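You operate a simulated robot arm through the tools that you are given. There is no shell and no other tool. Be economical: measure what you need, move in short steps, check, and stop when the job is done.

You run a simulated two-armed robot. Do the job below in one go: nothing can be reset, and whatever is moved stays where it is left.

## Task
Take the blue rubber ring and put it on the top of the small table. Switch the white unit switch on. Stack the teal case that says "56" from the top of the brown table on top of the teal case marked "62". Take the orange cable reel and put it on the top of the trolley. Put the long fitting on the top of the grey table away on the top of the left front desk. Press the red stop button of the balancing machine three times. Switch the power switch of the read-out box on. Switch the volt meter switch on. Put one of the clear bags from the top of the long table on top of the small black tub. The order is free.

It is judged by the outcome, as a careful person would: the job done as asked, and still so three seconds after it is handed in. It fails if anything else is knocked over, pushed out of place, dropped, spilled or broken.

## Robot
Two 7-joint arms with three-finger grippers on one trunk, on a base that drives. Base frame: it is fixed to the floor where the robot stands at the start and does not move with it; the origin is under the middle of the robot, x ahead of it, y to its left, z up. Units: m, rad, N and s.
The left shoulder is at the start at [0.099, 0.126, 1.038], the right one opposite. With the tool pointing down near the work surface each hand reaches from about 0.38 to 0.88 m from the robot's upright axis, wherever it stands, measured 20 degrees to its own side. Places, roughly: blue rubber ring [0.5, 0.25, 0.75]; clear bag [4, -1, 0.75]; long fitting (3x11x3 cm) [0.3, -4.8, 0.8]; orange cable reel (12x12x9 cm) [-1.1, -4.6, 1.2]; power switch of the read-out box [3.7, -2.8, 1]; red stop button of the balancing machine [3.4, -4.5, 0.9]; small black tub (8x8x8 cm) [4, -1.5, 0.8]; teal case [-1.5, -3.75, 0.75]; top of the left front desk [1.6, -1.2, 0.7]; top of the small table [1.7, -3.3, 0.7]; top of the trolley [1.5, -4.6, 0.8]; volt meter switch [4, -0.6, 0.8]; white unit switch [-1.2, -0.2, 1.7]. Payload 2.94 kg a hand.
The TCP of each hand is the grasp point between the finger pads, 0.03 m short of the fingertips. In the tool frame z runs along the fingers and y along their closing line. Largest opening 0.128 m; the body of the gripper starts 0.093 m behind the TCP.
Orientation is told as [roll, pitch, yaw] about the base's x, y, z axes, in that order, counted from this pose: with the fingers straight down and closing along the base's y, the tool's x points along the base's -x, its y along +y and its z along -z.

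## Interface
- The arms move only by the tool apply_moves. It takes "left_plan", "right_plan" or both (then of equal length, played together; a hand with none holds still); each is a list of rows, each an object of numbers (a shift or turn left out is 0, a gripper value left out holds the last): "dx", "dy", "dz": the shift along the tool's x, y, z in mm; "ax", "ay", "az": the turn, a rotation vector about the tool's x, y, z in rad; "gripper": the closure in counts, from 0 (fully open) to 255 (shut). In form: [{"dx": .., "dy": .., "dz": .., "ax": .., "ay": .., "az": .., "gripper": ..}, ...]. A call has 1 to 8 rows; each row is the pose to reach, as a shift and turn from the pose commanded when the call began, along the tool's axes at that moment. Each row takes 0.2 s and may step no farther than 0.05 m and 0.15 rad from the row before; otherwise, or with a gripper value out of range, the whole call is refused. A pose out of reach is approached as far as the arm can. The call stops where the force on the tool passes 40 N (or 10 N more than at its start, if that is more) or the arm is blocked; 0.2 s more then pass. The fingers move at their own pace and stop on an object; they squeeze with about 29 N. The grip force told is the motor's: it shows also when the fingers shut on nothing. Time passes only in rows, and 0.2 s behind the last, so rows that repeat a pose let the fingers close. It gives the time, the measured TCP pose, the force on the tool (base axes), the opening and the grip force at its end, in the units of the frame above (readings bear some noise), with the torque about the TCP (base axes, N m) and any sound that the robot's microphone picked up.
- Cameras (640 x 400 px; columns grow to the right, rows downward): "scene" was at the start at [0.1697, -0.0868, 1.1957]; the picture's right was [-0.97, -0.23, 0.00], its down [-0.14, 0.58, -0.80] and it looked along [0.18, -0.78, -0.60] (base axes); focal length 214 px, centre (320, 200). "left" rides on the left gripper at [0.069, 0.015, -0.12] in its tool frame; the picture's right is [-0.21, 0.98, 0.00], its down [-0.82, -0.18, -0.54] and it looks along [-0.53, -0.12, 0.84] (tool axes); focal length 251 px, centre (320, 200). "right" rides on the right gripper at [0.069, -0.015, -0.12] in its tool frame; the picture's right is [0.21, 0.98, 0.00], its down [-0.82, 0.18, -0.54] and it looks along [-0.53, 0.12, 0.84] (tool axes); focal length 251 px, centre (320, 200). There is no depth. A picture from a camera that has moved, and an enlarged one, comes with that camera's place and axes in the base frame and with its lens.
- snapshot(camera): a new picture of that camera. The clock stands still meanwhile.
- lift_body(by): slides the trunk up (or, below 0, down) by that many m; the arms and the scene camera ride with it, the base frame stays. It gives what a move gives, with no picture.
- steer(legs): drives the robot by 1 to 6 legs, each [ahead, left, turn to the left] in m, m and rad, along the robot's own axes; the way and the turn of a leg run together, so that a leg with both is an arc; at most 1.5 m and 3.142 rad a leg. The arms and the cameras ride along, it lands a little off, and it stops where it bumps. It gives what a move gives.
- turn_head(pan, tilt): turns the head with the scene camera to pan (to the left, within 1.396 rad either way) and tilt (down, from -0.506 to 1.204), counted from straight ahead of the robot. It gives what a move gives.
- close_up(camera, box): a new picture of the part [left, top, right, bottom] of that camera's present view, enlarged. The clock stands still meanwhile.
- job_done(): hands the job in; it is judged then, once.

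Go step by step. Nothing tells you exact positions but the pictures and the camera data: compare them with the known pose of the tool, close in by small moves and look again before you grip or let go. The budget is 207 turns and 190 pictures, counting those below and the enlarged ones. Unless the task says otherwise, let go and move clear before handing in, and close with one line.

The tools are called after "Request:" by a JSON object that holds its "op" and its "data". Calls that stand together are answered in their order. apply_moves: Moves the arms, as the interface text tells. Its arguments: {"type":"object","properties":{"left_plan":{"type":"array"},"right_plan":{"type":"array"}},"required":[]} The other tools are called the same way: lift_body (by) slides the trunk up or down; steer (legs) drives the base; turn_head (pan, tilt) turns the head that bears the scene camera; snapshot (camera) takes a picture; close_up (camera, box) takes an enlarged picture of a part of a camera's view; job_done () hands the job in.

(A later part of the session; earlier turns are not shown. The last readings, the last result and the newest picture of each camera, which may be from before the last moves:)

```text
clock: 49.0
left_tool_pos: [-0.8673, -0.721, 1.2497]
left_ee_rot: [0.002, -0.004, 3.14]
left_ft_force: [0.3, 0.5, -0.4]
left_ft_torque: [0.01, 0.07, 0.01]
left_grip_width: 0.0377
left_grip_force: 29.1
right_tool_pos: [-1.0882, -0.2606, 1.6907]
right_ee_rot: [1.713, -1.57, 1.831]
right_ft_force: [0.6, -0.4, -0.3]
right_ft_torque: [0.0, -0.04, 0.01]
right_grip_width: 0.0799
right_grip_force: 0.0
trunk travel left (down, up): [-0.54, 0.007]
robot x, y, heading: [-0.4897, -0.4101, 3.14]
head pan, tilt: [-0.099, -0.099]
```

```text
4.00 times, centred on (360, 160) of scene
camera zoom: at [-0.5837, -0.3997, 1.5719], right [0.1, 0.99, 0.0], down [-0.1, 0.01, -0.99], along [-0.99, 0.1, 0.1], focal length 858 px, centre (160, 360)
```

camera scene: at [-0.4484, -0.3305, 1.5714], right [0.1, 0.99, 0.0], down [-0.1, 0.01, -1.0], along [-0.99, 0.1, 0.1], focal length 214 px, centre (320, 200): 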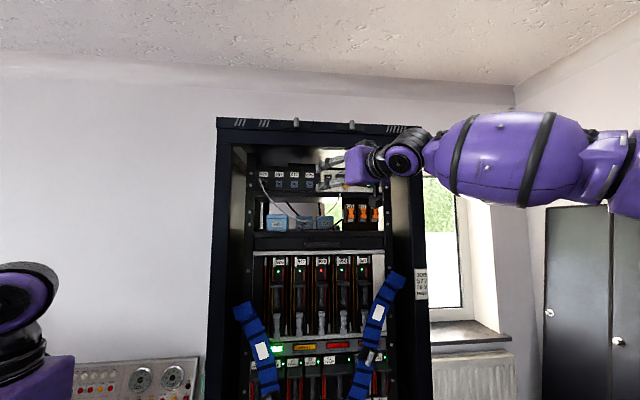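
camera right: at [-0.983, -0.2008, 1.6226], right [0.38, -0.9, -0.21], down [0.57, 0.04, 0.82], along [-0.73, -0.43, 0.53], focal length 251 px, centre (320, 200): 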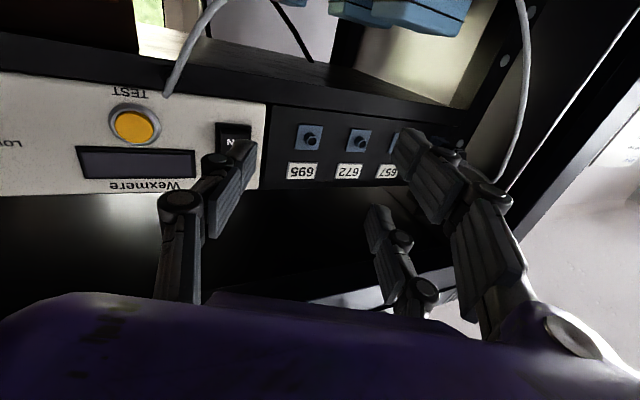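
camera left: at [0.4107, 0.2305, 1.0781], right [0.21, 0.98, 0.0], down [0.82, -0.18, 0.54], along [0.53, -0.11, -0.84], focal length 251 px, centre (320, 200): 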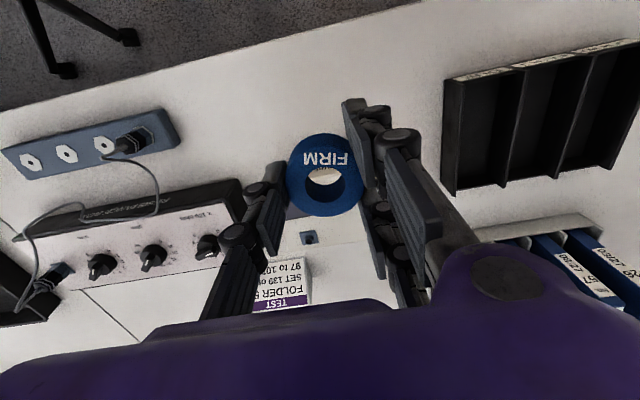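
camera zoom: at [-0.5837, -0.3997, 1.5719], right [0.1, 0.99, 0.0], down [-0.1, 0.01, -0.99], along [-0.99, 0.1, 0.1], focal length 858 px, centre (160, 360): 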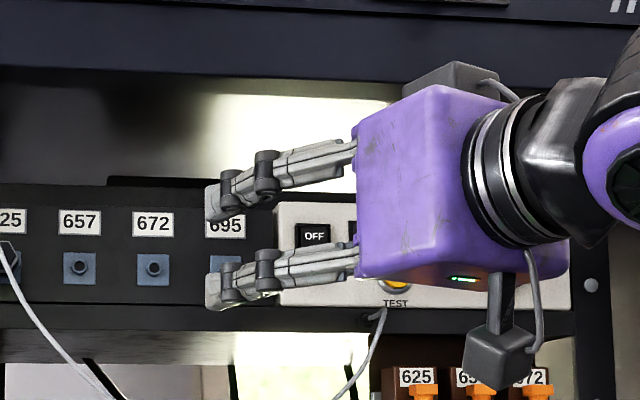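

Aligned: the single finger is at the ON half. I advance in small steps along −x.

Request:
{"op": "apply_moves", "data": {"right_plan": [{"dz": 14, "dy": -6, "dx": -2}, {"dz": 23, "dy": -10, "dx": -2}, {"dz": 28, "dy": -12, "dx": -2}, {"dz": 32, "dy": -13.6, "dx": -2}, {"dz": 36, "dy": -15, "dx": -2}]}}

Request:
{"op": "snapshot", "data": {"camera": "right"}}

```text
clock: 50.2
left_tool_pos: [-0.8676, -0.7195, 1.249]
left_ee_rot: [0.0, -0.001, 3.14]
left_ft_force: [0.2, 0.9, -0.3]
left_ft_torque: [0.0, -0.01, 0.01]
left_grip_width: 0.0381
left_grip_force: 29.3
right_tool_pos: [-1.1286, -0.2626, 1.6901]
right_ee_rot: [0.938, -1.567, 2.603]
right_ft_force: [5.4, 2.8, -2.9]
right_ft_torque: [-0.04, -0.03, -0.25]
right_grip_width: 0.0815
right_grip_force: 0.8
trunk travel left (down, up): [-0.54, 0.007]
robot x, y, heading: [-0.4894, -0.4048, 3.147]
head pan, tilt: [-0.099, -0.099]
```

```text
158 pictures are left
camera right: at [-1.0238, -0.2011, 1.6233], right [0.38, -0.9, -0.21], down [0.57, 0.05, 0.82], along [-0.73, -0.43, 0.53], focal length 251 px, centre (320, 200)
```

right: 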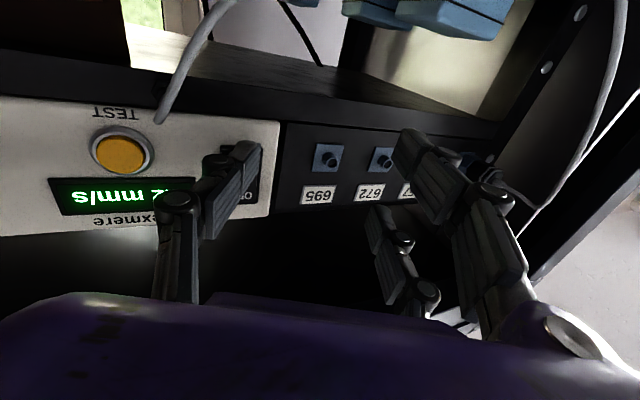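

The display lit up: the white unit is on. I retract straight out and back the base away.

Request:
{"op": "apply_moves", "data": {"right_plan": [{"dz": -23, "dy": 10}, {"dz": -46, "dy": 20}, {"dz": -90, "dy": 30}, {"dz": -130, "dy": 30}]}}

Request:
{"op": "steer", "data": {"legs": [[-0.3, 0, 0]]}}

Request:
{"op": "close_up", "data": {"camera": "scene", "box": [220, 110, 380, 210]}}

```text
clock: 51.2
left_tool_pos: [-0.8663, -0.7199, 1.2496]
left_ee_rot: [0.002, -0.001, 3.14]
left_ft_force: [0.6, 0.2, 0.5]
left_ft_torque: [0.02, 0.01, 0.0]
left_grip_width: 0.0379
left_grip_force: 29.3
right_tool_pos: [-0.9957, -0.2383, 1.6917]
right_ee_rot: [1.004, -1.57, 2.538]
right_ft_force: [0.4, 0.4, 0.8]
right_ft_torque: [0.0, -0.01, 0.0]
right_grip_width: 0.0799
right_grip_force: 0.0
trunk travel left (down, up): [-0.54, 0.007]
robot x, y, heading: [-0.4892, -0.4051, 3.139]
head pan, tilt: [-0.099, -0.099]
```

```text
clock: 52.5
left_tool_pos: [-0.744, -0.7216, 1.2474]
left_ee_rot: [-0.001, 0.003, 3.14]
left_ft_force: [0.3, -0.6, -0.2]
left_ft_torque: [0.0, 0.02, -0.01]
left_grip_width: 0.0376
left_grip_force: 28.6
right_tool_pos: [-0.8734, -0.2391, 1.6892]
right_ee_rot: [0.404, -1.563, 3.134]
right_ft_force: [-0.2, -0.2, 0.4]
right_ft_torque: [0.0, 0.0, -0.06]
right_grip_width: 0.0797
right_grip_force: 0.1
trunk travel left (down, up): [-0.54, 0.007]
robot x, y, heading: [-0.3609, -0.4068, 3.149]
head pan, tilt: [-0.099, -0.099]
stopped in leg 1: the robot was blocked; the commanded pose is now the measured one
```

```text
4.00 times, centred on (300, 160) of scene
camera zoom: at [-0.4603, -0.4013, 1.5714], right [0.1, 0.99, 0.0], down [-0.1, 0.01, -0.99], along [-0.99, 0.1, 0.1], focal length 858 px, centre (400, 360)
```

zoom: 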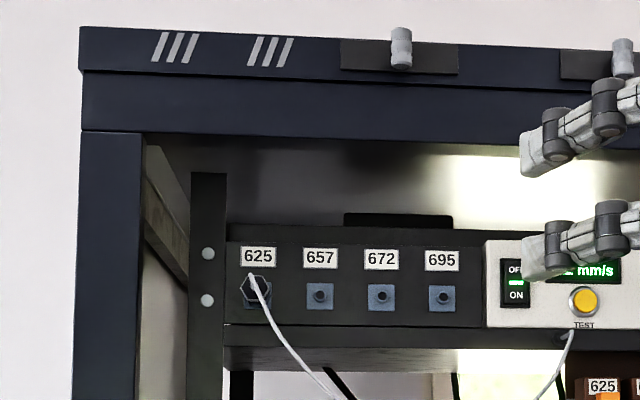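

The unit is on (green lamp). The base touched something behind (chair), so I ease forward, then restore the right arm to pointing down.

Request:
{"op": "steer", "data": {"legs": [[0.08, 0, 0]]}}

Request:
{"op": "apply_moves", "data": {"right_plan": [{"ax": 0.14}, {"ax": 0.27}, {"ax": 0.4}]}}

Request:
{"op": "apply_moves", "data": {"right_plan": [{"ay": 0.14, "dy": -10, "dx": 30}, {"ay": 0.28, "dy": -20, "dx": 60, "dz": -10}, {"ay": 0.42, "dy": -30, "dx": 90, "dz": -20}, {"ay": 0.56, "dy": -40, "dx": 120, "dz": -30}, {"ay": 0.7, "dy": -40, "dx": 150, "dz": -40}, {"ay": 0.84, "dy": -40, "dx": 180, "dz": -50}, {"ay": 0.98, "dy": -40, "dx": 210, "dz": -60}, {"ay": 1.12, "dy": -40, "dx": 240, "dz": -70}]}}

```text
clock: 53.6
left_tool_pos: [-0.8199, -0.7211, 1.2491]
left_ee_rot: [-0.001, -0.002, 3.139]
left_ft_force: [0.7, 0.0, 0.3]
left_ft_torque: [0.0, -0.01, -0.01]
left_grip_width: 0.0377
left_grip_force: 29.0
right_tool_pos: [-0.9476, -0.2406, 1.6908]
right_ee_rot: [0.42, -1.567, 3.121]
right_ft_force: [-0.2, -0.2, -0.1]
right_ft_torque: [0.0, 0.03, -0.02]
right_grip_width: 0.0799
right_grip_force: 0.1
trunk travel left (down, up): [-0.54, 0.007]
robot x, y, heading: [-0.4371, -0.4052, 3.146]
head pan, tilt: [-0.099, -0.099]
```

```text
clock: 54.4
left_tool_pos: [-0.8224, -0.7227, 1.2471]
left_ee_rot: [-0.002, 0.002, 3.141]
left_ft_force: [-1.3, 0.2, 0.0]
left_ft_torque: [0.02, -0.01, 0.01]
left_grip_width: 0.0381
left_grip_force: 29.2
right_tool_pos: [-0.9524, -0.2402, 1.6891]
right_ee_rot: [-0.069, -1.562, -3.078]
right_ft_force: [-0.4, -0.5, -0.2]
right_ft_torque: [0.03, 0.01, 0.0]
right_grip_width: 0.0797
right_grip_force: 0.0
trunk travel left (down, up): [-0.54, 0.007]
robot x, y, heading: [-0.4398, -0.4055, 3.144]
head pan, tilt: [-0.099, -0.099]
```

```text
clock: 56.2
left_tool_pos: [-0.8219, -0.7217, 1.2472]
left_ee_rot: [0.0, 0.002, 3.139]
left_ft_force: [1.1, -0.3, 0.1]
left_ft_torque: [-0.02, -0.02, -0.02]
left_grip_width: 0.0379
left_grip_force: 29.5
right_tool_pos: [-0.8789, -0.2, 1.4497]
right_ee_rot: [0.0, -0.443, 3.14]
right_ft_force: [0.0, -0.2, 0.2]
right_ft_torque: [0.02, -0.01, -0.03]
right_grip_width: 0.0798
right_grip_force: 0.1
trunk travel left (down, up): [-0.54, 0.007]
robot x, y, heading: [-0.4416, -0.4052, 3.14]
head pan, tilt: [-0.099, -0.099]
```

Finishing the right hand restore and tucking the left hand up, then turning left to face down the passage.

Request:
{"op": "apply_moves", "data": {"left_plan": [{"dy": -40, "dz": -30}, {"dy": -80, "dz": -60}, {"dy": -115, "dz": -90}, {"dy": -115, "dz": -90}], "right_plan": [{"ay": 0.15, "dx": 20}, {"ay": 0.3, "dx": 40}, {"ay": 0.443, "dx": 60}, {"ay": 0.443, "dx": 60}]}}

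Request:
{"op": "steer", "data": {"legs": [[0, 0, 1.5708]]}}

Request:
{"op": "turn_head", "data": {"pan": 0.0, "tilt": 0.5}}

Request:
{"op": "snapshot", "data": {"camera": "scene"}}

```text
clock: 57.2
left_tool_pos: [-0.8209, -0.6067, 1.3384]
left_ee_rot: [0.0, 0.002, 3.142]
left_ft_force: [0.3, -0.2, -1.0]
left_ft_torque: [0.02, 0.03, 0.01]
left_grip_width: 0.0378
left_grip_force: 29.1
right_tool_pos: [-0.8239, -0.2004, 1.4244]
right_ee_rot: [0.0, 0.0, 3.14]
right_ft_force: [-0.6, -0.4, 0.4]
right_ft_torque: [0.02, 0.02, 0.0]
right_grip_width: 0.0799
right_grip_force: 0.0
trunk travel left (down, up): [-0.54, 0.007]
robot x, y, heading: [-0.4428, -0.4088, 3.14]
head pan, tilt: [-0.099, -0.099]
```

```text
clock: 61.4
left_tool_pos: [-0.2496, -0.791, 1.3391]
left_ee_rot: [0.0, -0.001, -1.585]
left_ft_force: [0.3, -0.6, 0.1]
left_ft_torque: [0.0, 0.03, 0.02]
left_grip_width: 0.038
left_grip_force: 29.4
right_tool_pos: [-0.6537, -0.7874, 1.4242]
right_ee_rot: [0.0, -0.003, -1.588]
right_ft_force: [0.7, 0.6, -0.2]
right_ft_torque: [0.02, 0.0, -0.02]
right_grip_width: 0.0797
right_grip_force: 0.1
trunk travel left (down, up): [-0.54, 0.007]
robot x, y, heading: [-0.4416, -0.4083, -1.588]
head pan, tilt: [-0.099, -0.099]
```

```text
clock: 62.4
left_tool_pos: [-0.2482, -0.7915, 1.3388]
left_ee_rot: [0.002, 0.001, -1.587]
left_ft_force: [-0.4, -0.4, -0.8]
left_ft_torque: [0.04, -0.02, 0.0]
left_grip_width: 0.0381
left_grip_force: 29.2
right_tool_pos: [-0.6544, -0.7887, 1.4236]
right_ee_rot: [-0.001, -0.002, -1.587]
right_ft_force: [0.0, 0.4, 0.5]
right_ft_torque: [0.01, -0.01, -0.02]
right_grip_width: 0.0797
right_grip_force: 0.1
trunk travel left (down, up): [-0.54, 0.007]
robot x, y, heading: [-0.4384, -0.4085, -1.588]
head pan, tilt: [0.0, 0.499]
```

```text
156 pictures are left
camera scene: at [-0.4423, -0.5118, 1.5167], right [-1.0, 0.02, 0.0], down [0.01, 0.48, -0.88], along [-0.01, -0.88, -0.48], focal length 214 px, centre (320, 200)
```

scene: 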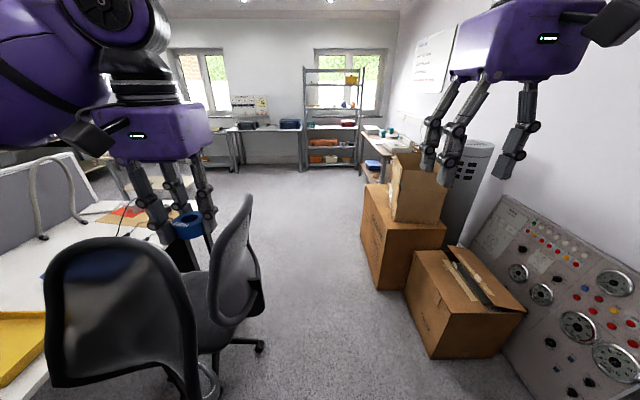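

The passage is clear along x≈-0.5. I drive down it 2.1 m and look.

Request:
{"op": "steer", "data": {"legs": [[1.2, -0.02, 0.015], [0.9, 0, 0]]}}

Request:
{"op": "turn_head", "data": {"pan": -0.5, "tilt": 0.5}}

Request:
{"op": "snapshot", "data": {"camera": "scene"}}

Request:
{"op": "turn_head", "data": {"pan": 0.6, "tilt": 0.4}}

Request:
{"op": "snapshot", "data": {"camera": "scene"}}

```text
clock: 64.4
left_tool_pos: [-0.2532, -0.9677, 1.34]
left_ee_rot: [0.0, -0.002, -1.586]
left_ft_force: [0.5, 0.3, -0.7]
left_ft_torque: [0.07, 0.0, 0.0]
left_grip_width: 0.038
left_grip_force: 29.1
right_tool_pos: [-0.6588, -0.965, 1.4268]
right_ee_rot: [0.003, -0.004, -1.585]
right_ft_force: [-0.3, -0.1, 0.5]
right_ft_torque: [0.08, 0.06, 0.02]
right_grip_width: 0.0797
right_grip_force: 0.0
trunk travel left (down, up): [-0.54, 0.007]
robot x, y, heading: [-0.4457, -0.5896, -1.59]
head pan, tilt: [0.0, 0.499]
stopped in leg 1: the robot was blocked; the commanded pose is now the measured one
```

```text
clock: 65.3
left_tool_pos: [-0.2534, -0.9689, 1.3394]
left_ee_rot: [0.001, -0.001, -1.584]
left_ft_force: [1.4, 1.1, 0.0]
left_ft_torque: [-0.02, 0.03, -0.02]
left_grip_width: 0.038
left_grip_force: 29.0
right_tool_pos: [-0.6593, -0.9657, 1.4259]
right_ee_rot: [0.0, -0.004, -1.584]
right_ft_force: [0.2, -0.7, 0.1]
right_ft_torque: [-0.03, -0.01, -0.01]
right_grip_width: 0.0797
right_grip_force: 0.0
trunk travel left (down, up): [-0.54, 0.007]
robot x, y, heading: [-0.4456, -0.5847, -1.583]
head pan, tilt: [-0.499, 0.499]
```

```text
155 pictures are left
camera scene: at [-0.4912, -0.6776, 1.5167], right [-0.87, 0.49, 0.0], down [0.23, 0.42, -0.88], along [-0.43, -0.77, -0.48], focal length 214 px, centre (320, 200)
```

scene: 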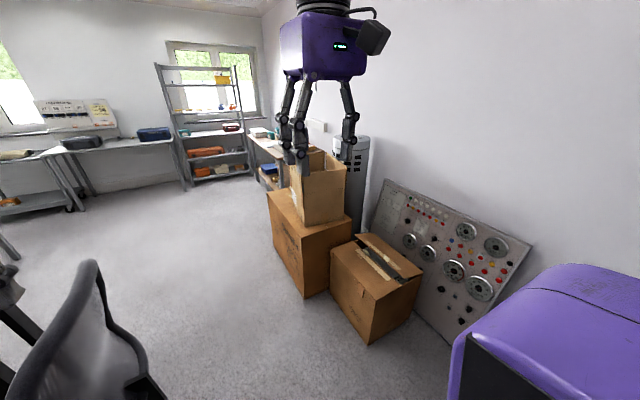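

```text
clock: 66.7
left_tool_pos: [-0.254, -0.9692, 1.3389]
left_ee_rot: [-0.001, -0.001, -1.585]
left_ft_force: [-0.7, -0.3, 0.0]
left_ft_torque: [0.02, 0.03, 0.0]
left_grip_width: 0.038
left_grip_force: 29.2
right_tool_pos: [-0.6593, -0.9662, 1.4254]
right_ee_rot: [-0.001, -0.004, -1.585]
right_ft_force: [0.4, 0.5, 0.0]
right_ft_torque: [0.0, -0.01, 0.0]
right_grip_width: 0.0799
right_grip_force: 0.1
trunk travel left (down, up): [-0.54, 0.007]
robot x, y, heading: [-0.4489, -0.5887, -1.586]
head pan, tilt: [0.6, 0.4]
```

```text
154 pictures are left
camera scene: at [-0.3955, -0.6762, 1.5258], right [-0.83, -0.55, 0.0], down [-0.22, 0.32, -0.92], along [0.51, -0.77, -0.39], focal length 214 px, centre (320, 200)
```

scene: 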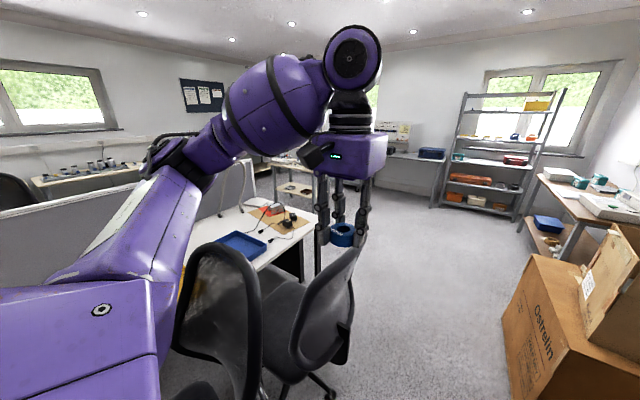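

The base touched the near chair, so I back off slightly, strafe right to x≈-0.58 and go on between chairs and boxes.

Request:
{"op": "steer", "data": {"legs": [[-0.05, 0, 0], [0, -0.135, 0.015], [1.0, 0, 0]]}}

Request:
{"op": "snapshot", "data": {"camera": "scene"}}

```text
clock: 73.9
left_tool_pos: [-0.3781, -1.9223, 1.3392]
left_ee_rot: [0.001, 0.0, -1.567]
left_ft_force: [0.0, 0.7, -0.3]
left_ft_torque: [0.05, -0.01, -0.03]
left_grip_width: 0.038
left_grip_force: 28.7
right_tool_pos: [-0.7826, -1.9281, 1.426]
right_ee_rot: [0.001, -0.003, -1.564]
right_ft_force: [0.0, 0.0, 0.1]
right_ft_torque: [-0.03, 0.0, -0.03]
right_grip_width: 0.0798
right_grip_force: 0.0
trunk travel left (down, up): [-0.54, 0.007]
robot x, y, heading: [-0.5797, -1.5461, -1.563]
head pan, tilt: [0.6, 0.4]
```

```text
153 pictures are left
camera scene: at [-0.5254, -1.6323, 1.5259], right [-0.82, -0.57, 0.0], down [-0.22, 0.32, -0.92], along [0.53, -0.76, -0.39], focal length 214 px, centre (320, 200)
```

scene: 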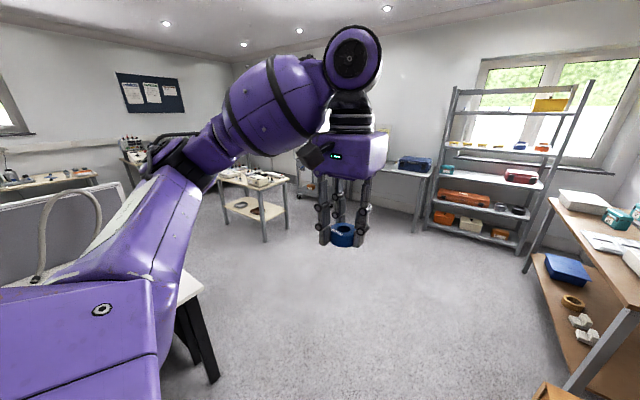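

Passage cleared. I continue 0.8 m into the open area and look at the brown table on the right.

Request:
{"op": "steer", "data": {"legs": [[0.9, 0.05, 0]]}}

Request:
{"op": "turn_head", "data": {"pan": -0.75, "tilt": 0.5}}

Request:
{"op": "snapshot", "data": {"camera": "scene"}}

```text
clock: 78.6
left_tool_pos: [-0.3262, -2.8228, 1.3405]
left_ee_rot: [0.001, -0.003, -1.57]
left_ft_force: [1.0, -0.3, 1.1]
left_ft_torque: [-0.02, 0.01, 0.04]
left_grip_width: 0.038
left_grip_force: 28.7
right_tool_pos: [-0.7314, -2.8257, 1.4264]
right_ee_rot: [0.0, -0.003, -1.569]
right_ft_force: [-0.4, 0.6, 0.3]
right_ft_torque: [0.01, 0.02, 0.02]
right_grip_width: 0.08
right_grip_force: 0.0
trunk travel left (down, up): [-0.54, 0.007]
robot x, y, heading: [-0.5231, -2.4457, -1.571]
head pan, tilt: [0.6, 0.4]
```

```text
clock: 80.1
left_tool_pos: [-0.3263, -2.823, 1.3386]
left_ee_rot: [0.001, -0.002, -1.571]
left_ft_force: [0.6, -0.3, -0.7]
left_ft_torque: [0.0, 0.0, -0.02]
left_grip_width: 0.0381
left_grip_force: 29.1
right_tool_pos: [-0.7322, -2.8263, 1.4259]
right_ee_rot: [0.0, -0.003, -1.57]
right_ft_force: [0.3, -0.7, 0.2]
right_ft_torque: [0.05, 0.0, 0.01]
right_grip_width: 0.0799
right_grip_force: 0.0
trunk travel left (down, up): [-0.54, 0.007]
robot x, y, heading: [-0.5277, -2.447, -1.57]
head pan, tilt: [-0.75, 0.499]
```

```text
152 pictures are left
camera scene: at [-0.587, -2.5226, 1.5166], right [-0.73, 0.68, 0.0], down [0.33, 0.35, -0.88], along [-0.6, -0.64, -0.48], focal length 214 px, centre (320, 200)
```

scene: 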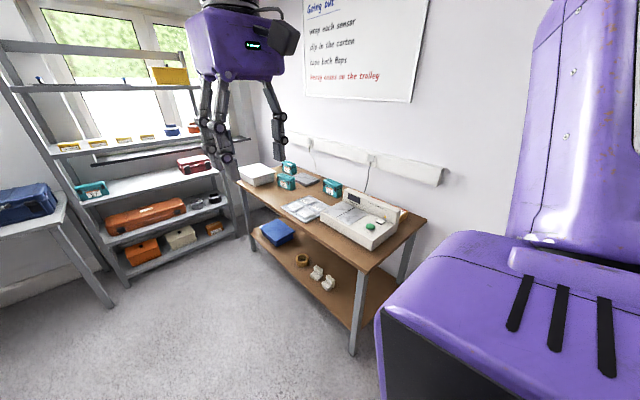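

Request:
{"op": "close_up", "data": {"camera": "scene", "box": [230, 140, 390, 240]}}

Request:
{"op": "close_up", "data": {"camera": "scene", "box": [30, 60, 230, 260]}}

```text
4.00 times, centred on (310, 190) of scene
camera zoom: at [-0.587, -2.5226, 1.5166], right [-0.73, 0.68, 0.0], down [0.33, 0.35, -0.88], along [-0.6, -0.64, -0.48], focal length 858 px, centre (360, 240)
```

zoom: 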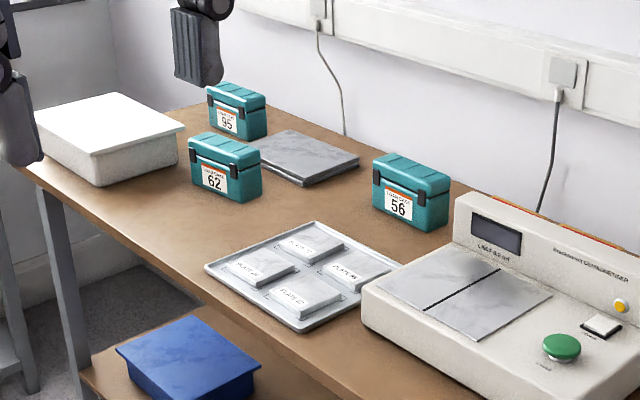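

```text
2.00 times, centred on (130, 160) of scene
camera zoom: at [-0.587, -2.5226, 1.5166], right [-0.73, 0.68, 0.0], down [0.33, 0.35, -0.88], along [-0.6, -0.64, -0.48], focal length 429 px, centre (700, 280)
```

zoom: 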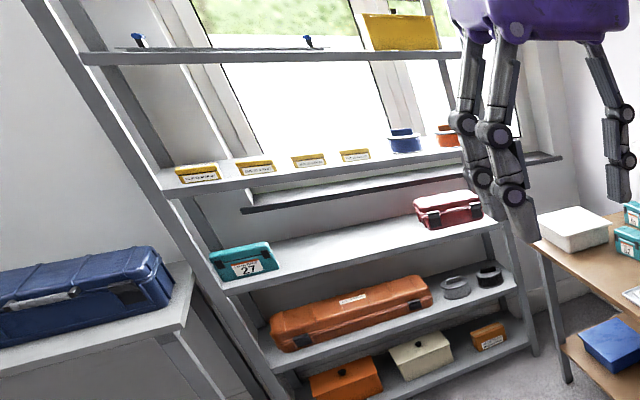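

Cases: 56 at about (-1.67,-3.56), 62 at about (-1.49,-3.88), table edge x≈-1.22. I drive to face the table at y≈-3.8 and lower the trunk.

Request:
{"op": "steer", "data": {"legs": [[1.35, 0, 0], [0, 0, -1.5708], [0.2, 0, 0]]}}

Request:
{"op": "lift_body", "data": {"by": -0.25}}

Request:
{"op": "turn_head", "data": {"pan": -0.1, "tilt": 0.65}}

Request:
{"op": "snapshot", "data": {"camera": "scene"}}

```text
clock: 91.9
left_tool_pos: [-1.1181, -3.9836, 1.3403]
left_ee_rot: [0.0, -0.005, 3.113]
left_ft_force: [0.1, -0.2, -0.5]
left_ft_torque: [0.02, 0.01, -0.04]
left_grip_width: 0.0379
left_grip_force: 29.1
right_tool_pos: [-1.1104, -3.5779, 1.4271]
right_ee_rot: [0.0, -0.006, 3.116]
right_ft_force: [1.1, 0.1, 0.6]
right_ft_torque: [-0.02, 0.03, 0.0]
right_grip_width: 0.08
right_grip_force: 0.1
trunk travel left (down, up): [-0.54, 0.007]
robot x, y, heading: [-0.7341, -3.7959, 3.116]
head pan, tilt: [-0.75, 0.499]
```

```text
clock: 94.5
left_tool_pos: [-1.1208, -3.9838, 1.089]
left_ee_rot: [0.001, -0.003, 3.113]
left_ft_force: [-0.8, 0.8, -1.0]
left_ft_torque: [-0.02, 0.01, 0.0]
left_grip_width: 0.0377
left_grip_force: 28.5
right_tool_pos: [-1.1141, -3.5788, 1.1755]
right_ee_rot: [0.0, -0.003, 3.117]
right_ft_force: [1.2, -0.3, 0.3]
right_ft_torque: [-0.04, 0.01, -0.03]
right_grip_width: 0.0798
right_grip_force: 0.0
trunk travel left (down, up): [-0.29, 0.257]
robot x, y, heading: [-0.7367, -3.7967, 3.115]
head pan, tilt: [-0.75, 0.499]
```

```text
clock: 95.5
left_tool_pos: [-1.1203, -3.9838, 1.0892]
left_ee_rot: [-0.001, -0.001, 3.114]
left_ft_force: [0.5, -0.3, -0.3]
left_ft_torque: [0.01, 0.01, -0.03]
left_grip_width: 0.038
left_grip_force: 28.5
right_tool_pos: [-1.114, -3.578, 1.1756]
right_ee_rot: [0.001, -0.005, 3.116]
right_ft_force: [-0.3, 0.5, 0.2]
right_ft_torque: [-0.02, 0.05, 0.01]
right_grip_width: 0.0797
right_grip_force: 0.0
trunk travel left (down, up): [-0.29, 0.257]
robot x, y, heading: [-0.7385, -3.7906, 3.108]
head pan, tilt: [-0.099, 0.649]
```

```text
149 pictures are left
camera scene: at [-0.9598, -3.7827, 1.2355], right [0.13, 0.99, 0.0], down [0.6, -0.08, -0.8], along [-0.79, 0.1, -0.6], focal length 214 px, centre (320, 200)
```

scene: 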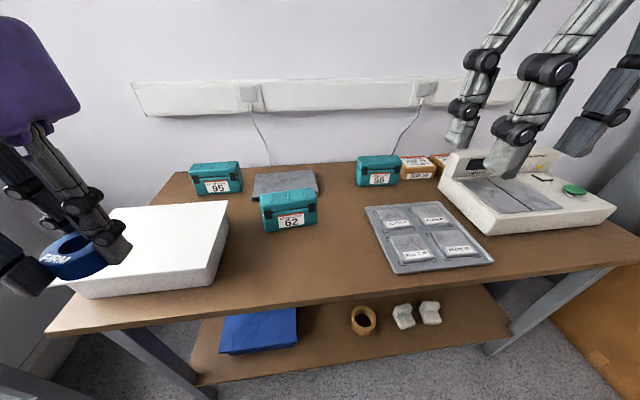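

Triangulation puts 56 near (-1.59,-3.48) and 62 near (-1.43,-3.82), table top ≈0.78. I move a bit closer and take a wrist view from above 56.

Request:
{"op": "steer", "data": {"legs": [[0.12, -0.1, 0.03]]}}

Request:
{"op": "apply_moves", "data": {"right_plan": [{"dx": -45, "gripper": 0}, {"dx": -90}, {"dx": -135}, {"dx": -180}, {"dx": -220, "dz": 20}, {"dx": -250, "dz": 40}]}}

Request:
{"op": "snapshot", "data": {"camera": "right"}}

```text
clock: 97.1
left_tool_pos: [-1.2335, -3.8932, 1.0886]
left_ee_rot: [0.0, -0.002, -3.139]
left_ft_force: [-0.7, -0.1, -0.2]
left_ft_torque: [-0.03, 0.02, -0.02]
left_grip_width: 0.038
left_grip_force: 28.7
right_tool_pos: [-1.2382, -3.4884, 1.1757]
right_ee_rot: [0.001, -0.003, -3.139]
right_ft_force: [0.0, 1.3, -0.1]
right_ft_torque: [-0.02, -0.03, 0.01]
right_grip_width: 0.0799
right_grip_force: 0.1
trunk travel left (down, up): [-0.29, 0.257]
robot x, y, heading: [-0.8535, -3.6953, -3.143]
head pan, tilt: [-0.099, 0.649]
```

```text
clock: 98.5
left_tool_pos: [-1.2322, -3.8937, 1.091]
left_ee_rot: [0.0, -0.002, -3.142]
left_ft_force: [0.3, 0.1, 0.3]
left_ft_torque: [0.01, 0.02, 0.02]
left_grip_width: 0.038
left_grip_force: 28.8
right_tool_pos: [-1.4733, -3.4771, 1.1356]
right_ee_rot: [-0.001, -0.005, -3.139]
right_ft_force: [-0.2, -0.7, 0.7]
right_ft_torque: [-0.04, 0.01, 0.04]
right_grip_width: 0.1282
right_grip_force: 0.1
right hand out of reach, approached as far as the arm can: row 6
trunk travel left (down, up): [-0.29, 0.257]
robot x, y, heading: [-0.854, -3.6935, -3.138]
head pan, tilt: [-0.099, 0.649]
```

```text
148 pictures are left
camera right: at [-1.4033, -3.4613, 1.2554], right [0.22, -0.98, 0.0], down [-0.82, -0.18, 0.54], along [-0.53, -0.12, -0.84], focal length 251 px, centre (320, 200)
```

right: 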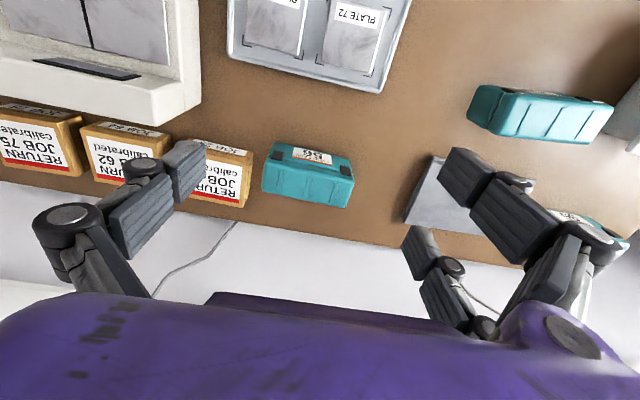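

56 is about 16 cm long along y and ~7 cm deep, so I'll grip it across x: rotate the hand by 90° while lowering a bit.

Request:
{"op": "apply_moves", "data": {"right_plan": [{"az": 0.145, "dz": 10}, {"az": 0.29, "dz": 20}, {"az": 0.435, "dz": 30}, {"az": 0.58, "dz": 40}, {"az": 0.725, "dz": 50}, {"az": 0.87, "dz": 60}, {"az": 1.015, "dz": 70}, {"az": 1.16, "dz": 80}]}}

Request:
{"op": "apply_moves", "data": {"right_plan": [{"az": 0.137}, {"az": 0.274}, {"az": 0.411}]}}

Request:
{"op": "snapshot", "data": {"camera": "right"}}

```text
clock: 100.3
left_tool_pos: [-1.2331, -3.8939, 1.089]
left_ee_rot: [0.0, -0.002, -3.139]
left_ft_force: [-0.3, -0.6, -0.5]
left_ft_torque: [-0.03, 0.02, 0.02]
left_grip_width: 0.0378
left_grip_force: 29.3
right_tool_pos: [-1.4715, -3.4782, 1.0546]
right_ee_rot: [0.003, -0.001, 1.983]
right_ft_force: [-1.0, 0.5, 0.2]
right_ft_torque: [0.0, 0.01, 0.0]
right_grip_width: 0.1277
right_grip_force: 0.1
trunk travel left (down, up): [-0.29, 0.257]
robot x, y, heading: [-0.8543, -3.695, -3.138]
head pan, tilt: [-0.099, 0.649]
```

```text
clock: 101.1
left_tool_pos: [-1.2331, -3.8929, 1.0891]
left_ee_rot: [0.0, -0.002, -3.14]
left_ft_force: [-0.7, 1.4, 0.2]
left_ft_torque: [0.02, -0.01, -0.04]
left_grip_width: 0.0378
left_grip_force: 28.8
right_tool_pos: [-1.4719, -3.4785, 1.0536]
right_ee_rot: [0.003, 0.0, 1.57]
right_ft_force: [0.9, -0.2, 0.0]
right_ft_torque: [-0.03, -0.02, 0.04]
right_grip_width: 0.1279
right_grip_force: 0.0
trunk travel left (down, up): [-0.29, 0.257]
robot x, y, heading: [-0.8544, -3.6947, -3.137]
head pan, tilt: [-0.099, 0.649]
```

```text
147 pictures are left
camera right: at [-1.4566, -3.5466, 1.1753], right [-0.98, -0.22, 0.0], down [-0.18, 0.82, 0.54], along [-0.12, 0.53, -0.84], focal length 251 px, centre (320, 200)
```

right: 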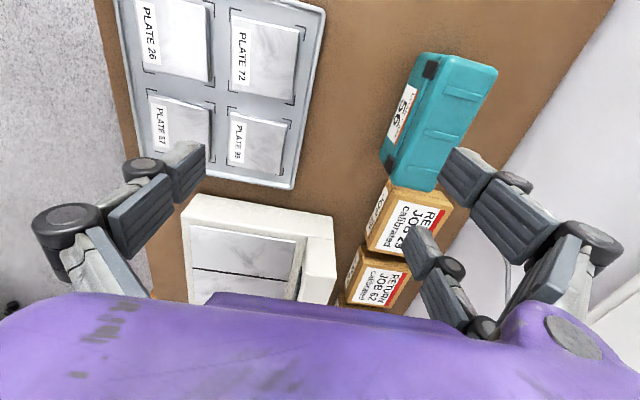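

Request:
{"op": "apply_moves", "data": {"right_plan": [{"dy": 30, "dx": 3, "dz": 30}, {"dy": 65, "dx": 6, "dz": 60}, {"dy": 100, "dx": 10, "dz": 90}, {"dy": 135, "dx": 12, "dz": 105}, {"dy": 163, "dx": 12, "dz": 105}]}}

Request:
{"op": "snapshot", "data": {"camera": "right"}}

```text
clock: 102.3
left_tool_pos: [-1.2316, -3.8941, 1.0897]
left_ee_rot: [0.001, -0.002, -3.139]
left_ft_force: [0.0, -0.2, -0.7]
left_ft_torque: [0.02, 0.02, -0.02]
left_grip_width: 0.0377
left_grip_force: 29.6
right_tool_pos: [-1.523, -3.4605, 0.9997]
right_ee_rot: [0.003, 0.0, 1.575]
right_ft_force: [0.2, 0.7, 0.2]
right_ft_torque: [-0.01, 0.03, -0.01]
right_grip_width: 0.1282
right_grip_force: 0.0
right hand out of reach, approached as far as the arm can: row 2, 3, 4, 5
trunk travel left (down, up): [-0.29, 0.257]
robot x, y, heading: [-0.8556, -3.6953, -3.14]
head pan, tilt: [-0.099, 0.649]
```

```text
146 pictures are left
camera right: at [-1.5063, -3.5289, 1.1204], right [-0.98, -0.22, 0.0], down [-0.18, 0.82, 0.54], along [-0.12, 0.53, -0.84], focal length 251 px, centre (320, 200)
```

right: 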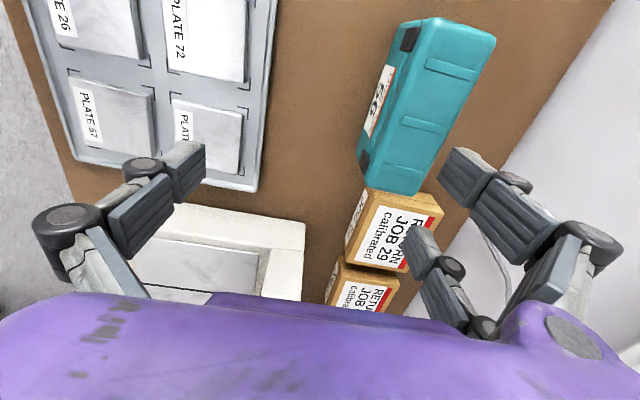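

Reach is limited while the tool is high; I shift the base slightly closer and to the right, and raise the trunk 0.1.

Request:
{"op": "steer", "data": {"legs": [[0.04, -0.08, 0]]}}

Request:
{"op": "lift_body", "data": {"by": 0.1}}

Request:
{"op": "apply_moves", "data": {"right_plan": [{"dx": 30, "dy": 20, "dz": 30}, {"dx": 60, "dy": 40, "dz": 60}, {"dx": 85, "dy": 60, "dz": 90}, {"dx": 108, "dy": 75, "dz": 120}, {"dx": 108, "dy": 75, "dz": 140}]}}

Request:
{"op": "snapshot", "data": {"camera": "right"}}

```text
clock: 103.7
left_tool_pos: [-1.2722, -3.814, 1.0885]
left_ee_rot: [0.002, -0.002, 3.142]
left_ft_force: [0.1, 0.4, 0.6]
left_ft_torque: [-0.02, -0.02, 0.03]
left_grip_width: 0.038
left_grip_force: 28.6
right_tool_pos: [-1.5621, -3.3811, 0.9995]
right_ee_rot: [0.004, 0.0, 1.571]
right_ft_force: [-0.3, -0.1, 0.8]
right_ft_torque: [0.0, 0.03, -0.03]
right_grip_width: 0.1275
right_grip_force: 0.1
trunk travel left (down, up): [-0.29, 0.257]
robot x, y, heading: [-0.8956, -3.6145, -3.143]
head pan, tilt: [-0.099, 0.649]
```

```text
clock: 105.0
left_tool_pos: [-1.2735, -3.8141, 1.1883]
left_ee_rot: [0.0, 0.001, 3.142]
left_ft_force: [-0.6, 0.2, 0.3]
left_ft_torque: [-0.02, -0.01, -0.03]
left_grip_width: 0.038
left_grip_force: 29.0
right_tool_pos: [-1.5521, -3.3803, 1.1444]
right_ee_rot: [0.092, 0.0, 1.573]
right_ft_force: [0.1, -0.2, -1.1]
right_ft_torque: [0.02, 0.0, 0.0]
right_grip_width: 0.1278
right_grip_force: 0.0
trunk travel left (down, up): [-0.39, 0.157]
robot x, y, heading: [-0.8905, -3.6116, -3.143]
head pan, tilt: [-0.099, 0.649]
```

```text
clock: 106.2
left_tool_pos: [-1.2745, -3.8144, 1.1888]
left_ee_rot: [0.0, 0.001, 3.142]
left_ft_force: [-0.7, -0.2, -0.3]
left_ft_torque: [-0.01, -0.03, 0.0]
left_grip_width: 0.0377
left_grip_force: 28.9
right_tool_pos: [-1.5388, -3.4168, 1.0228]
right_ee_rot: [0.092, 0.001, 1.573]
right_ft_force: [-1.0, 0.0, -0.3]
right_ft_torque: [0.0, -0.02, 0.04]
right_grip_width: 0.1279
right_grip_force: 0.0
right hand out of reach, approached as far as the arm can: row 1, 2, 3, 4, 5
trunk travel left (down, up): [-0.39, 0.157]
robot x, y, heading: [-0.8958, -3.6158, -3.147]
head pan, tilt: [-0.099, 0.649]
```

```text
145 pictures are left
camera right: at [-1.5131, -3.4857, 1.1418], right [-0.97, -0.22, 0.09], down [-0.13, 0.82, 0.55], along [-0.19, 0.53, -0.83], focal length 251 px, centre (320, 200)
```

right: 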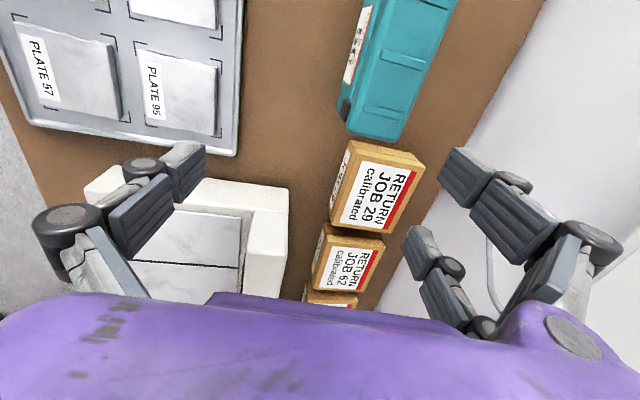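

I raise the trunk further so the hand can hang lower relative to the shoulder, then move down and toward the case.

Request:
{"op": "lift_body", "data": {"by": 0.15}}

Request:
{"op": "apply_moves", "data": {"right_plan": [{"dx": 15, "dy": -20, "dz": 40}, {"dx": 30, "dy": -20, "dz": 80}, {"dx": 50, "dy": -20, "dz": 120}, {"dx": 70, "dy": -20, "dz": 160}, {"dx": 75, "dy": -20, "dz": 200}]}}

Request:
{"op": "apply_moves", "data": {"right_plan": [{"dy": 30}, {"dy": 60}, {"dy": 90}, {"dy": 115}]}}

Request:
{"op": "snapshot", "data": {"camera": "right"}}

```text
clock: 107.9
left_tool_pos: [-1.2742, -3.8145, 1.3377]
left_ee_rot: [0.0, 0.002, 3.142]
left_ft_force: [-0.8, -0.4, -0.4]
left_ft_torque: [0.0, -0.03, 0.0]
left_grip_width: 0.0379
left_grip_force: 28.9
right_tool_pos: [-1.4898, -3.4167, 1.3974]
right_ee_rot: [0.457, 0.001, 1.572]
right_ft_force: [0.3, -0.5, -0.4]
right_ft_torque: [0.0, -0.02, 0.0]
right_grip_width: 0.1277
right_grip_force: 0.0
trunk travel left (down, up): [-0.54, 0.007]
robot x, y, heading: [-0.8959, -3.6187, -3.141]
head pan, tilt: [-0.099, 0.649]
```

```text
clock: 109.1
left_tool_pos: [-1.2723, -3.8136, 1.3384]
left_ee_rot: [0.0, -0.002, 3.143]
left_ft_force: [-0.2, -0.7, -0.1]
left_ft_torque: [-0.01, -0.02, 0.0]
left_grip_width: 0.0379
left_grip_force: 29.0
right_tool_pos: [-1.478, -3.4412, 1.2495]
right_ee_rot: [0.46, 0.001, 1.572]
right_ft_force: [0.2, 0.6, -0.2]
right_ft_torque: [0.01, -0.02, 0.01]
right_grip_width: 0.1279
right_grip_force: 0.1
right hand out of reach, approached as far as the arm can: row 2, 3, 4, 5
trunk travel left (down, up): [-0.54, 0.007]
robot x, y, heading: [-0.8944, -3.6169, -3.141]
head pan, tilt: [-0.099, 0.649]
```

```text
clock: 110.1
left_tool_pos: [-1.2727, -3.814, 1.3387]
left_ee_rot: [-0.001, -0.001, 3.141]
left_ft_force: [1.1, 0.2, -1.1]
left_ft_torque: [0.0, -0.03, 0.02]
left_grip_width: 0.0381
left_grip_force: 28.6
right_tool_pos: [-1.4992, -3.4293, 1.2691]
right_ee_rot: [0.458, 0.0, 1.573]
right_ft_force: [0.7, -0.8, 0.4]
right_ft_torque: [-0.01, 0.01, 0.0]
right_grip_width: 0.1277
right_grip_force: 0.0
right hand out of reach, approached as far as the arm can: row 1, 2, 3, 4
trunk travel left (down, up): [-0.54, 0.007]
robot x, y, heading: [-0.8962, -3.6162, -3.145]
head pan, tilt: [-0.099, 0.649]
```

```text
144 pictures are left
camera right: at [-1.4317, -3.4973, 1.3702], right [-0.87, -0.22, 0.43], down [0.08, 0.82, 0.56], along [-0.48, 0.53, -0.7], focal length 251 px, centre (320, 200)
```

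right: 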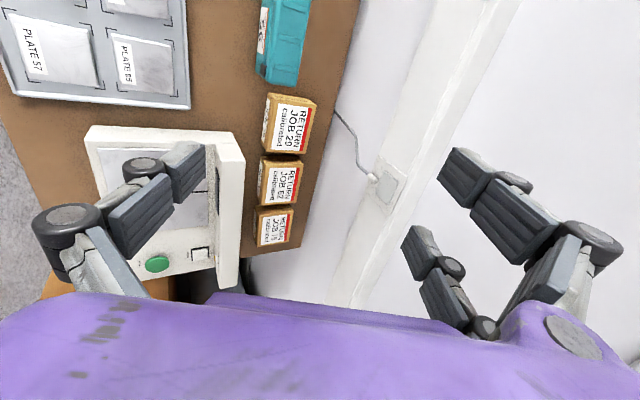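

The hand tilted because a joint limit was reached in this yaw. I pull it back, straighten it and rotate the other way (yaw −90°).

Request:
{"op": "apply_moves", "data": {"right_plan": [{"dy": -34, "dz": -16, "ax": 0.115}, {"dy": -68, "dz": -33, "ax": 0.23}, {"dy": -101, "dz": -50, "ax": 0.345}, {"dy": -135, "dz": -66, "ax": 0.458}]}}

Request:
{"op": "apply_moves", "data": {"right_plan": [{"az": -0.147}, {"az": -0.294}, {"az": -0.441}, {"az": -0.588}, {"az": -0.735}, {"az": -0.882}, {"az": -1.029}, {"az": -1.176}]}}

Request:
{"op": "apply_moves", "data": {"right_plan": [{"az": -0.147}, {"az": -0.294}, {"az": -0.441}, {"az": -0.588}, {"az": -0.735}, {"az": -0.882}, {"az": -1.029}, {"az": -1.176}]}}

Request:
{"op": "apply_moves", "data": {"right_plan": [{"az": -0.147}, {"az": -0.294}, {"az": -0.441}, {"az": -0.588}, {"az": -0.735}, {"az": -0.79}]}}

```text
clock: 111.1
left_tool_pos: [-1.2729, -3.8141, 1.34]
left_ee_rot: [0.001, -0.003, 3.141]
left_ft_force: [0.4, 0.1, -0.7]
left_ft_torque: [0.0, 0.06, -0.02]
left_grip_width: 0.0379
left_grip_force: 29.1
right_tool_pos: [-1.3481, -3.4283, 1.2697]
right_ee_rot: [0.0, -0.001, 1.574]
right_ft_force: [-0.1, -0.7, -0.1]
right_ft_torque: [-0.01, 0.01, 0.01]
right_grip_width: 0.128
right_grip_force: 0.0
trunk travel left (down, up): [-0.54, 0.007]
robot x, y, heading: [-0.8981, -3.6179, -3.144]
head pan, tilt: [-0.099, 0.649]
```

```text
clock: 112.9
left_tool_pos: [-1.2728, -3.8137, 1.3393]
left_ee_rot: [0.0, -0.002, 3.14]
left_ft_force: [0.2, -0.2, 0.0]
left_ft_torque: [0.0, 0.01, 0.01]
left_grip_width: 0.0378
left_grip_force: 28.6
right_tool_pos: [-1.3507, -3.4282, 1.2681]
right_ee_rot: [-0.001, 0.0, 2.75]
right_ft_force: [0.3, -0.1, 0.2]
right_ft_torque: [0.02, -0.03, 0.03]
right_grip_width: 0.128
right_grip_force: 0.1
trunk travel left (down, up): [-0.54, 0.007]
robot x, y, heading: [-0.8933, -3.6163, -3.145]
head pan, tilt: [-0.099, 0.649]
```

```text
clock: 114.7
left_tool_pos: [-1.2724, -3.8139, 1.3393]
left_ee_rot: [-0.001, -0.001, 3.142]
left_ft_force: [0.5, -0.3, -0.3]
left_ft_torque: [-0.02, 0.0, -0.02]
left_grip_width: 0.0379
left_grip_force: 28.9
right_tool_pos: [-1.3506, -3.4282, 1.2685]
right_ee_rot: [0.001, -0.001, -2.356]
right_ft_force: [0.3, 0.0, 0.0]
right_ft_torque: [-0.01, -0.01, 0.0]
right_grip_width: 0.1279
right_grip_force: 0.0
trunk travel left (down, up): [-0.54, 0.007]
robot x, y, heading: [-0.8971, -3.6138, -3.144]
head pan, tilt: [-0.099, 0.649]
```

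```text
clock: 116.1
left_tool_pos: [-1.2726, -3.8143, 1.3385]
left_ee_rot: [0.001, -0.003, 3.142]
left_ft_force: [0.1, 0.6, -0.9]
left_ft_torque: [-0.01, -0.03, 0.01]
left_grip_width: 0.0379
left_grip_force: 28.7
right_tool_pos: [-1.3503, -3.4277, 1.2683]
right_ee_rot: [-0.001, 0.002, -1.565]
right_ft_force: [-0.2, -0.2, -0.4]
right_ft_torque: [0.0, 0.03, 0.0]
right_grip_width: 0.1279
right_grip_force: 0.1
trunk travel left (down, up): [-0.54, 0.007]
robot x, y, heading: [-0.892, -3.6139, -3.136]
head pan, tilt: [-0.099, 0.649]
```

Request:
{"op": "apply_moves", "data": {"right_plan": [{"dx": -15, "dy": -30, "dz": 35}, {"dx": -30, "dy": -60, "dz": 70}, {"dx": -45, "dy": -90, "dz": 105}, {"dx": -62, "dy": -120, "dz": 140}, {"dx": -62, "dy": -155, "dz": 175}, {"dx": -62, "dy": -190, "dz": 210}, {"dx": -62, "dy": -225, "dz": 240}]}}

Request:
{"op": "snapshot", "data": {"camera": "right"}}

```text
clock: 117.7
left_tool_pos: [-1.2724, -3.8147, 1.3392]
left_ee_rot: [0.0, -0.002, 3.142]
left_ft_force: [-0.8, 0.0, -1.4]
left_ft_torque: [0.01, -0.04, 0.02]
left_grip_width: 0.0378
left_grip_force: 28.8
right_tool_pos: [-1.4043, -3.3811, 1.1226]
right_ee_rot: [-0.004, -0.001, -1.569]
right_ft_force: [-0.4, 0.1, 0.5]
right_ft_torque: [-0.01, 0.01, 0.01]
right_grip_width: 0.1279
right_grip_force: 0.0
right hand out of reach, approached as far as the arm can: row 2, 3, 4, 5, 6, 7
trunk travel left (down, up): [-0.54, 0.007]
robot x, y, heading: [-0.8957, -3.6153, -3.14]
head pan, tilt: [-0.099, 0.649]
```

```text
143 pictures are left
camera right: at [-1.4195, -3.3113, 1.2433], right [0.98, 0.22, 0.0], down [0.18, -0.82, 0.54], along [0.11, -0.53, -0.84], focal length 251 px, centre (320, 200)
```

right: 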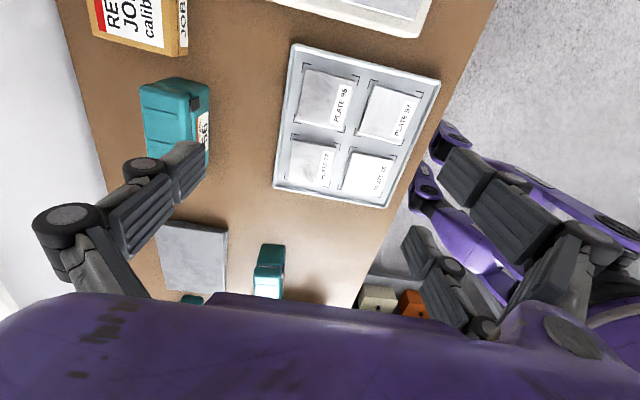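

The arm seems stuck in an awkward posture. I look at the right arm with the head.

Request:
{"op": "turn_head", "data": {"pan": -0.9, "tilt": 0.5}}

Request:
{"op": "snapshot", "data": {"camera": "scene"}}

```text
clock: 118.9
left_tool_pos: [-1.2727, -3.8135, 1.3398]
left_ee_rot: [-0.001, -0.003, 3.141]
left_ft_force: [0.2, -0.5, -1.0]
left_ft_torque: [-0.01, 0.01, 0.01]
left_grip_width: 0.0378
left_grip_force: 29.8
right_tool_pos: [-1.4045, -3.3815, 1.1226]
right_ee_rot: [-0.004, 0.0, -1.567]
right_ft_force: [0.7, 0.7, -0.4]
right_ft_torque: [0.01, -0.02, 0.0]
right_grip_width: 0.1281
right_grip_force: 0.1
trunk travel left (down, up): [-0.54, 0.007]
robot x, y, heading: [-0.8929, -3.6113, -3.145]
head pan, tilt: [-0.901, 0.499]
```

```text
142 pictures are left
camera scene: at [-0.9609, -3.546, 1.5166], right [0.78, 0.62, 0.0], down [0.3, -0.37, -0.88], along [-0.55, 0.69, -0.48], focal length 214 px, centre (320, 200)
```

scene: 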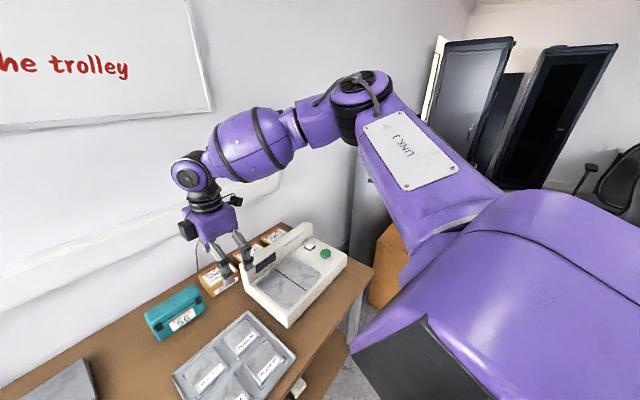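

The elbow is raised; I bring the hand back to the start-like posture (out to the side), lower the trunk, then try again.

Request:
{"op": "apply_moves", "data": {"right_plan": [{"dx": 30, "dy": 10, "dz": -30}, {"dx": 60, "dy": 20, "dz": -60}, {"dx": 90, "dy": 30, "dz": -90}, {"dx": 120, "dy": 40, "dz": -120}, {"dx": 150, "dy": 50, "dz": -145}, {"dx": 185, "dy": 60, "dz": -165}, {"dx": 220, "dy": 60, "dz": -165}]}}

Request:
{"op": "lift_body", "data": {"by": -0.24}}

Request:
{"op": "apply_moves", "data": {"right_plan": [{"dx": -30, "dy": -30}, {"dx": -60, "dy": -60}, {"dx": -95, "dy": -90}, {"dx": -130, "dy": -120}, {"dx": -165, "dy": -150}, {"dx": -200, "dy": -175}, {"dx": -235, "dy": -190}, {"dx": -270, "dy": -190}]}}

Request:
{"op": "snapshot", "data": {"camera": "scene"}}

```text
clock: 120.5
left_tool_pos: [-1.2726, -3.813, 1.3396]
left_ee_rot: [0.002, -0.002, 3.141]
left_ft_force: [-0.3, -0.3, -0.9]
left_ft_torque: [-0.02, 0.0, 0.0]
left_grip_width: 0.0382
left_grip_force: 29.4
right_tool_pos: [-1.3463, -3.1599, 1.286]
right_ee_rot: [0.0, -0.003, -1.569]
right_ft_force: [0.0, 0.8, 0.0]
right_ft_torque: [-0.02, -0.01, 0.03]
right_grip_width: 0.1278
right_grip_force: 0.0
trunk travel left (down, up): [-0.54, 0.007]
robot x, y, heading: [-0.8932, -3.6152, -3.142]
head pan, tilt: [-0.901, 0.499]
```

```text
clock: 123.0
left_tool_pos: [-1.272, -3.8145, 1.0992]
left_ee_rot: [0.0, -0.003, 3.141]
left_ft_force: [1.0, -0.2, -0.5]
left_ft_torque: [0.01, 0.03, -0.03]
left_grip_width: 0.0378
left_grip_force: 28.9
right_tool_pos: [-1.3452, -3.1625, 1.0464]
right_ee_rot: [-0.001, -0.001, -1.568]
right_ft_force: [0.3, 0.2, -0.5]
right_ft_torque: [-0.02, 0.04, 0.01]
right_grip_width: 0.1277
right_grip_force: 0.0
trunk travel left (down, up): [-0.3, 0.247]
robot x, y, heading: [-0.8945, -3.6165, -3.14]
head pan, tilt: [-0.901, 0.499]
```

```text
clock: 124.8
left_tool_pos: [-1.2717, -3.815, 1.0998]
left_ee_rot: [0.001, -0.001, 3.14]
left_ft_force: [-0.1, -0.7, -0.7]
left_ft_torque: [0.02, 0.06, 0.0]
left_grip_width: 0.0377
left_grip_force: 28.9
right_tool_pos: [-1.5312, -3.4128, 1.0464]
right_ee_rot: [-0.001, 0.006, -1.571]
right_ft_force: [1.3, -0.6, 0.3]
right_ft_torque: [0.02, 0.08, 0.01]
right_grip_width: 0.1278
right_grip_force: 0.0
right hand out of reach, approached as far as the arm can: row 8
trunk travel left (down, up): [-0.3, 0.247]
robot x, y, heading: [-0.8939, -3.6152, -3.143]
head pan, tilt: [-0.901, 0.499]
```

```text
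141 pictures are left
camera scene: at [-1.0847, -3.5463, 1.2589], right [0.78, 0.62, 0.0], down [0.3, -0.37, -0.88], along [-0.55, 0.69, -0.48], focal length 214 px, centre (320, 200)
```

scene: 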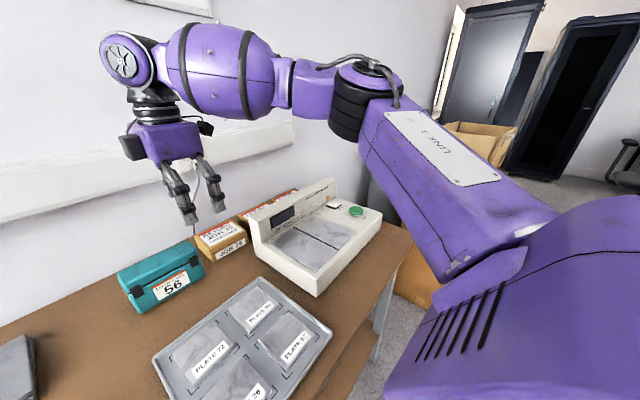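

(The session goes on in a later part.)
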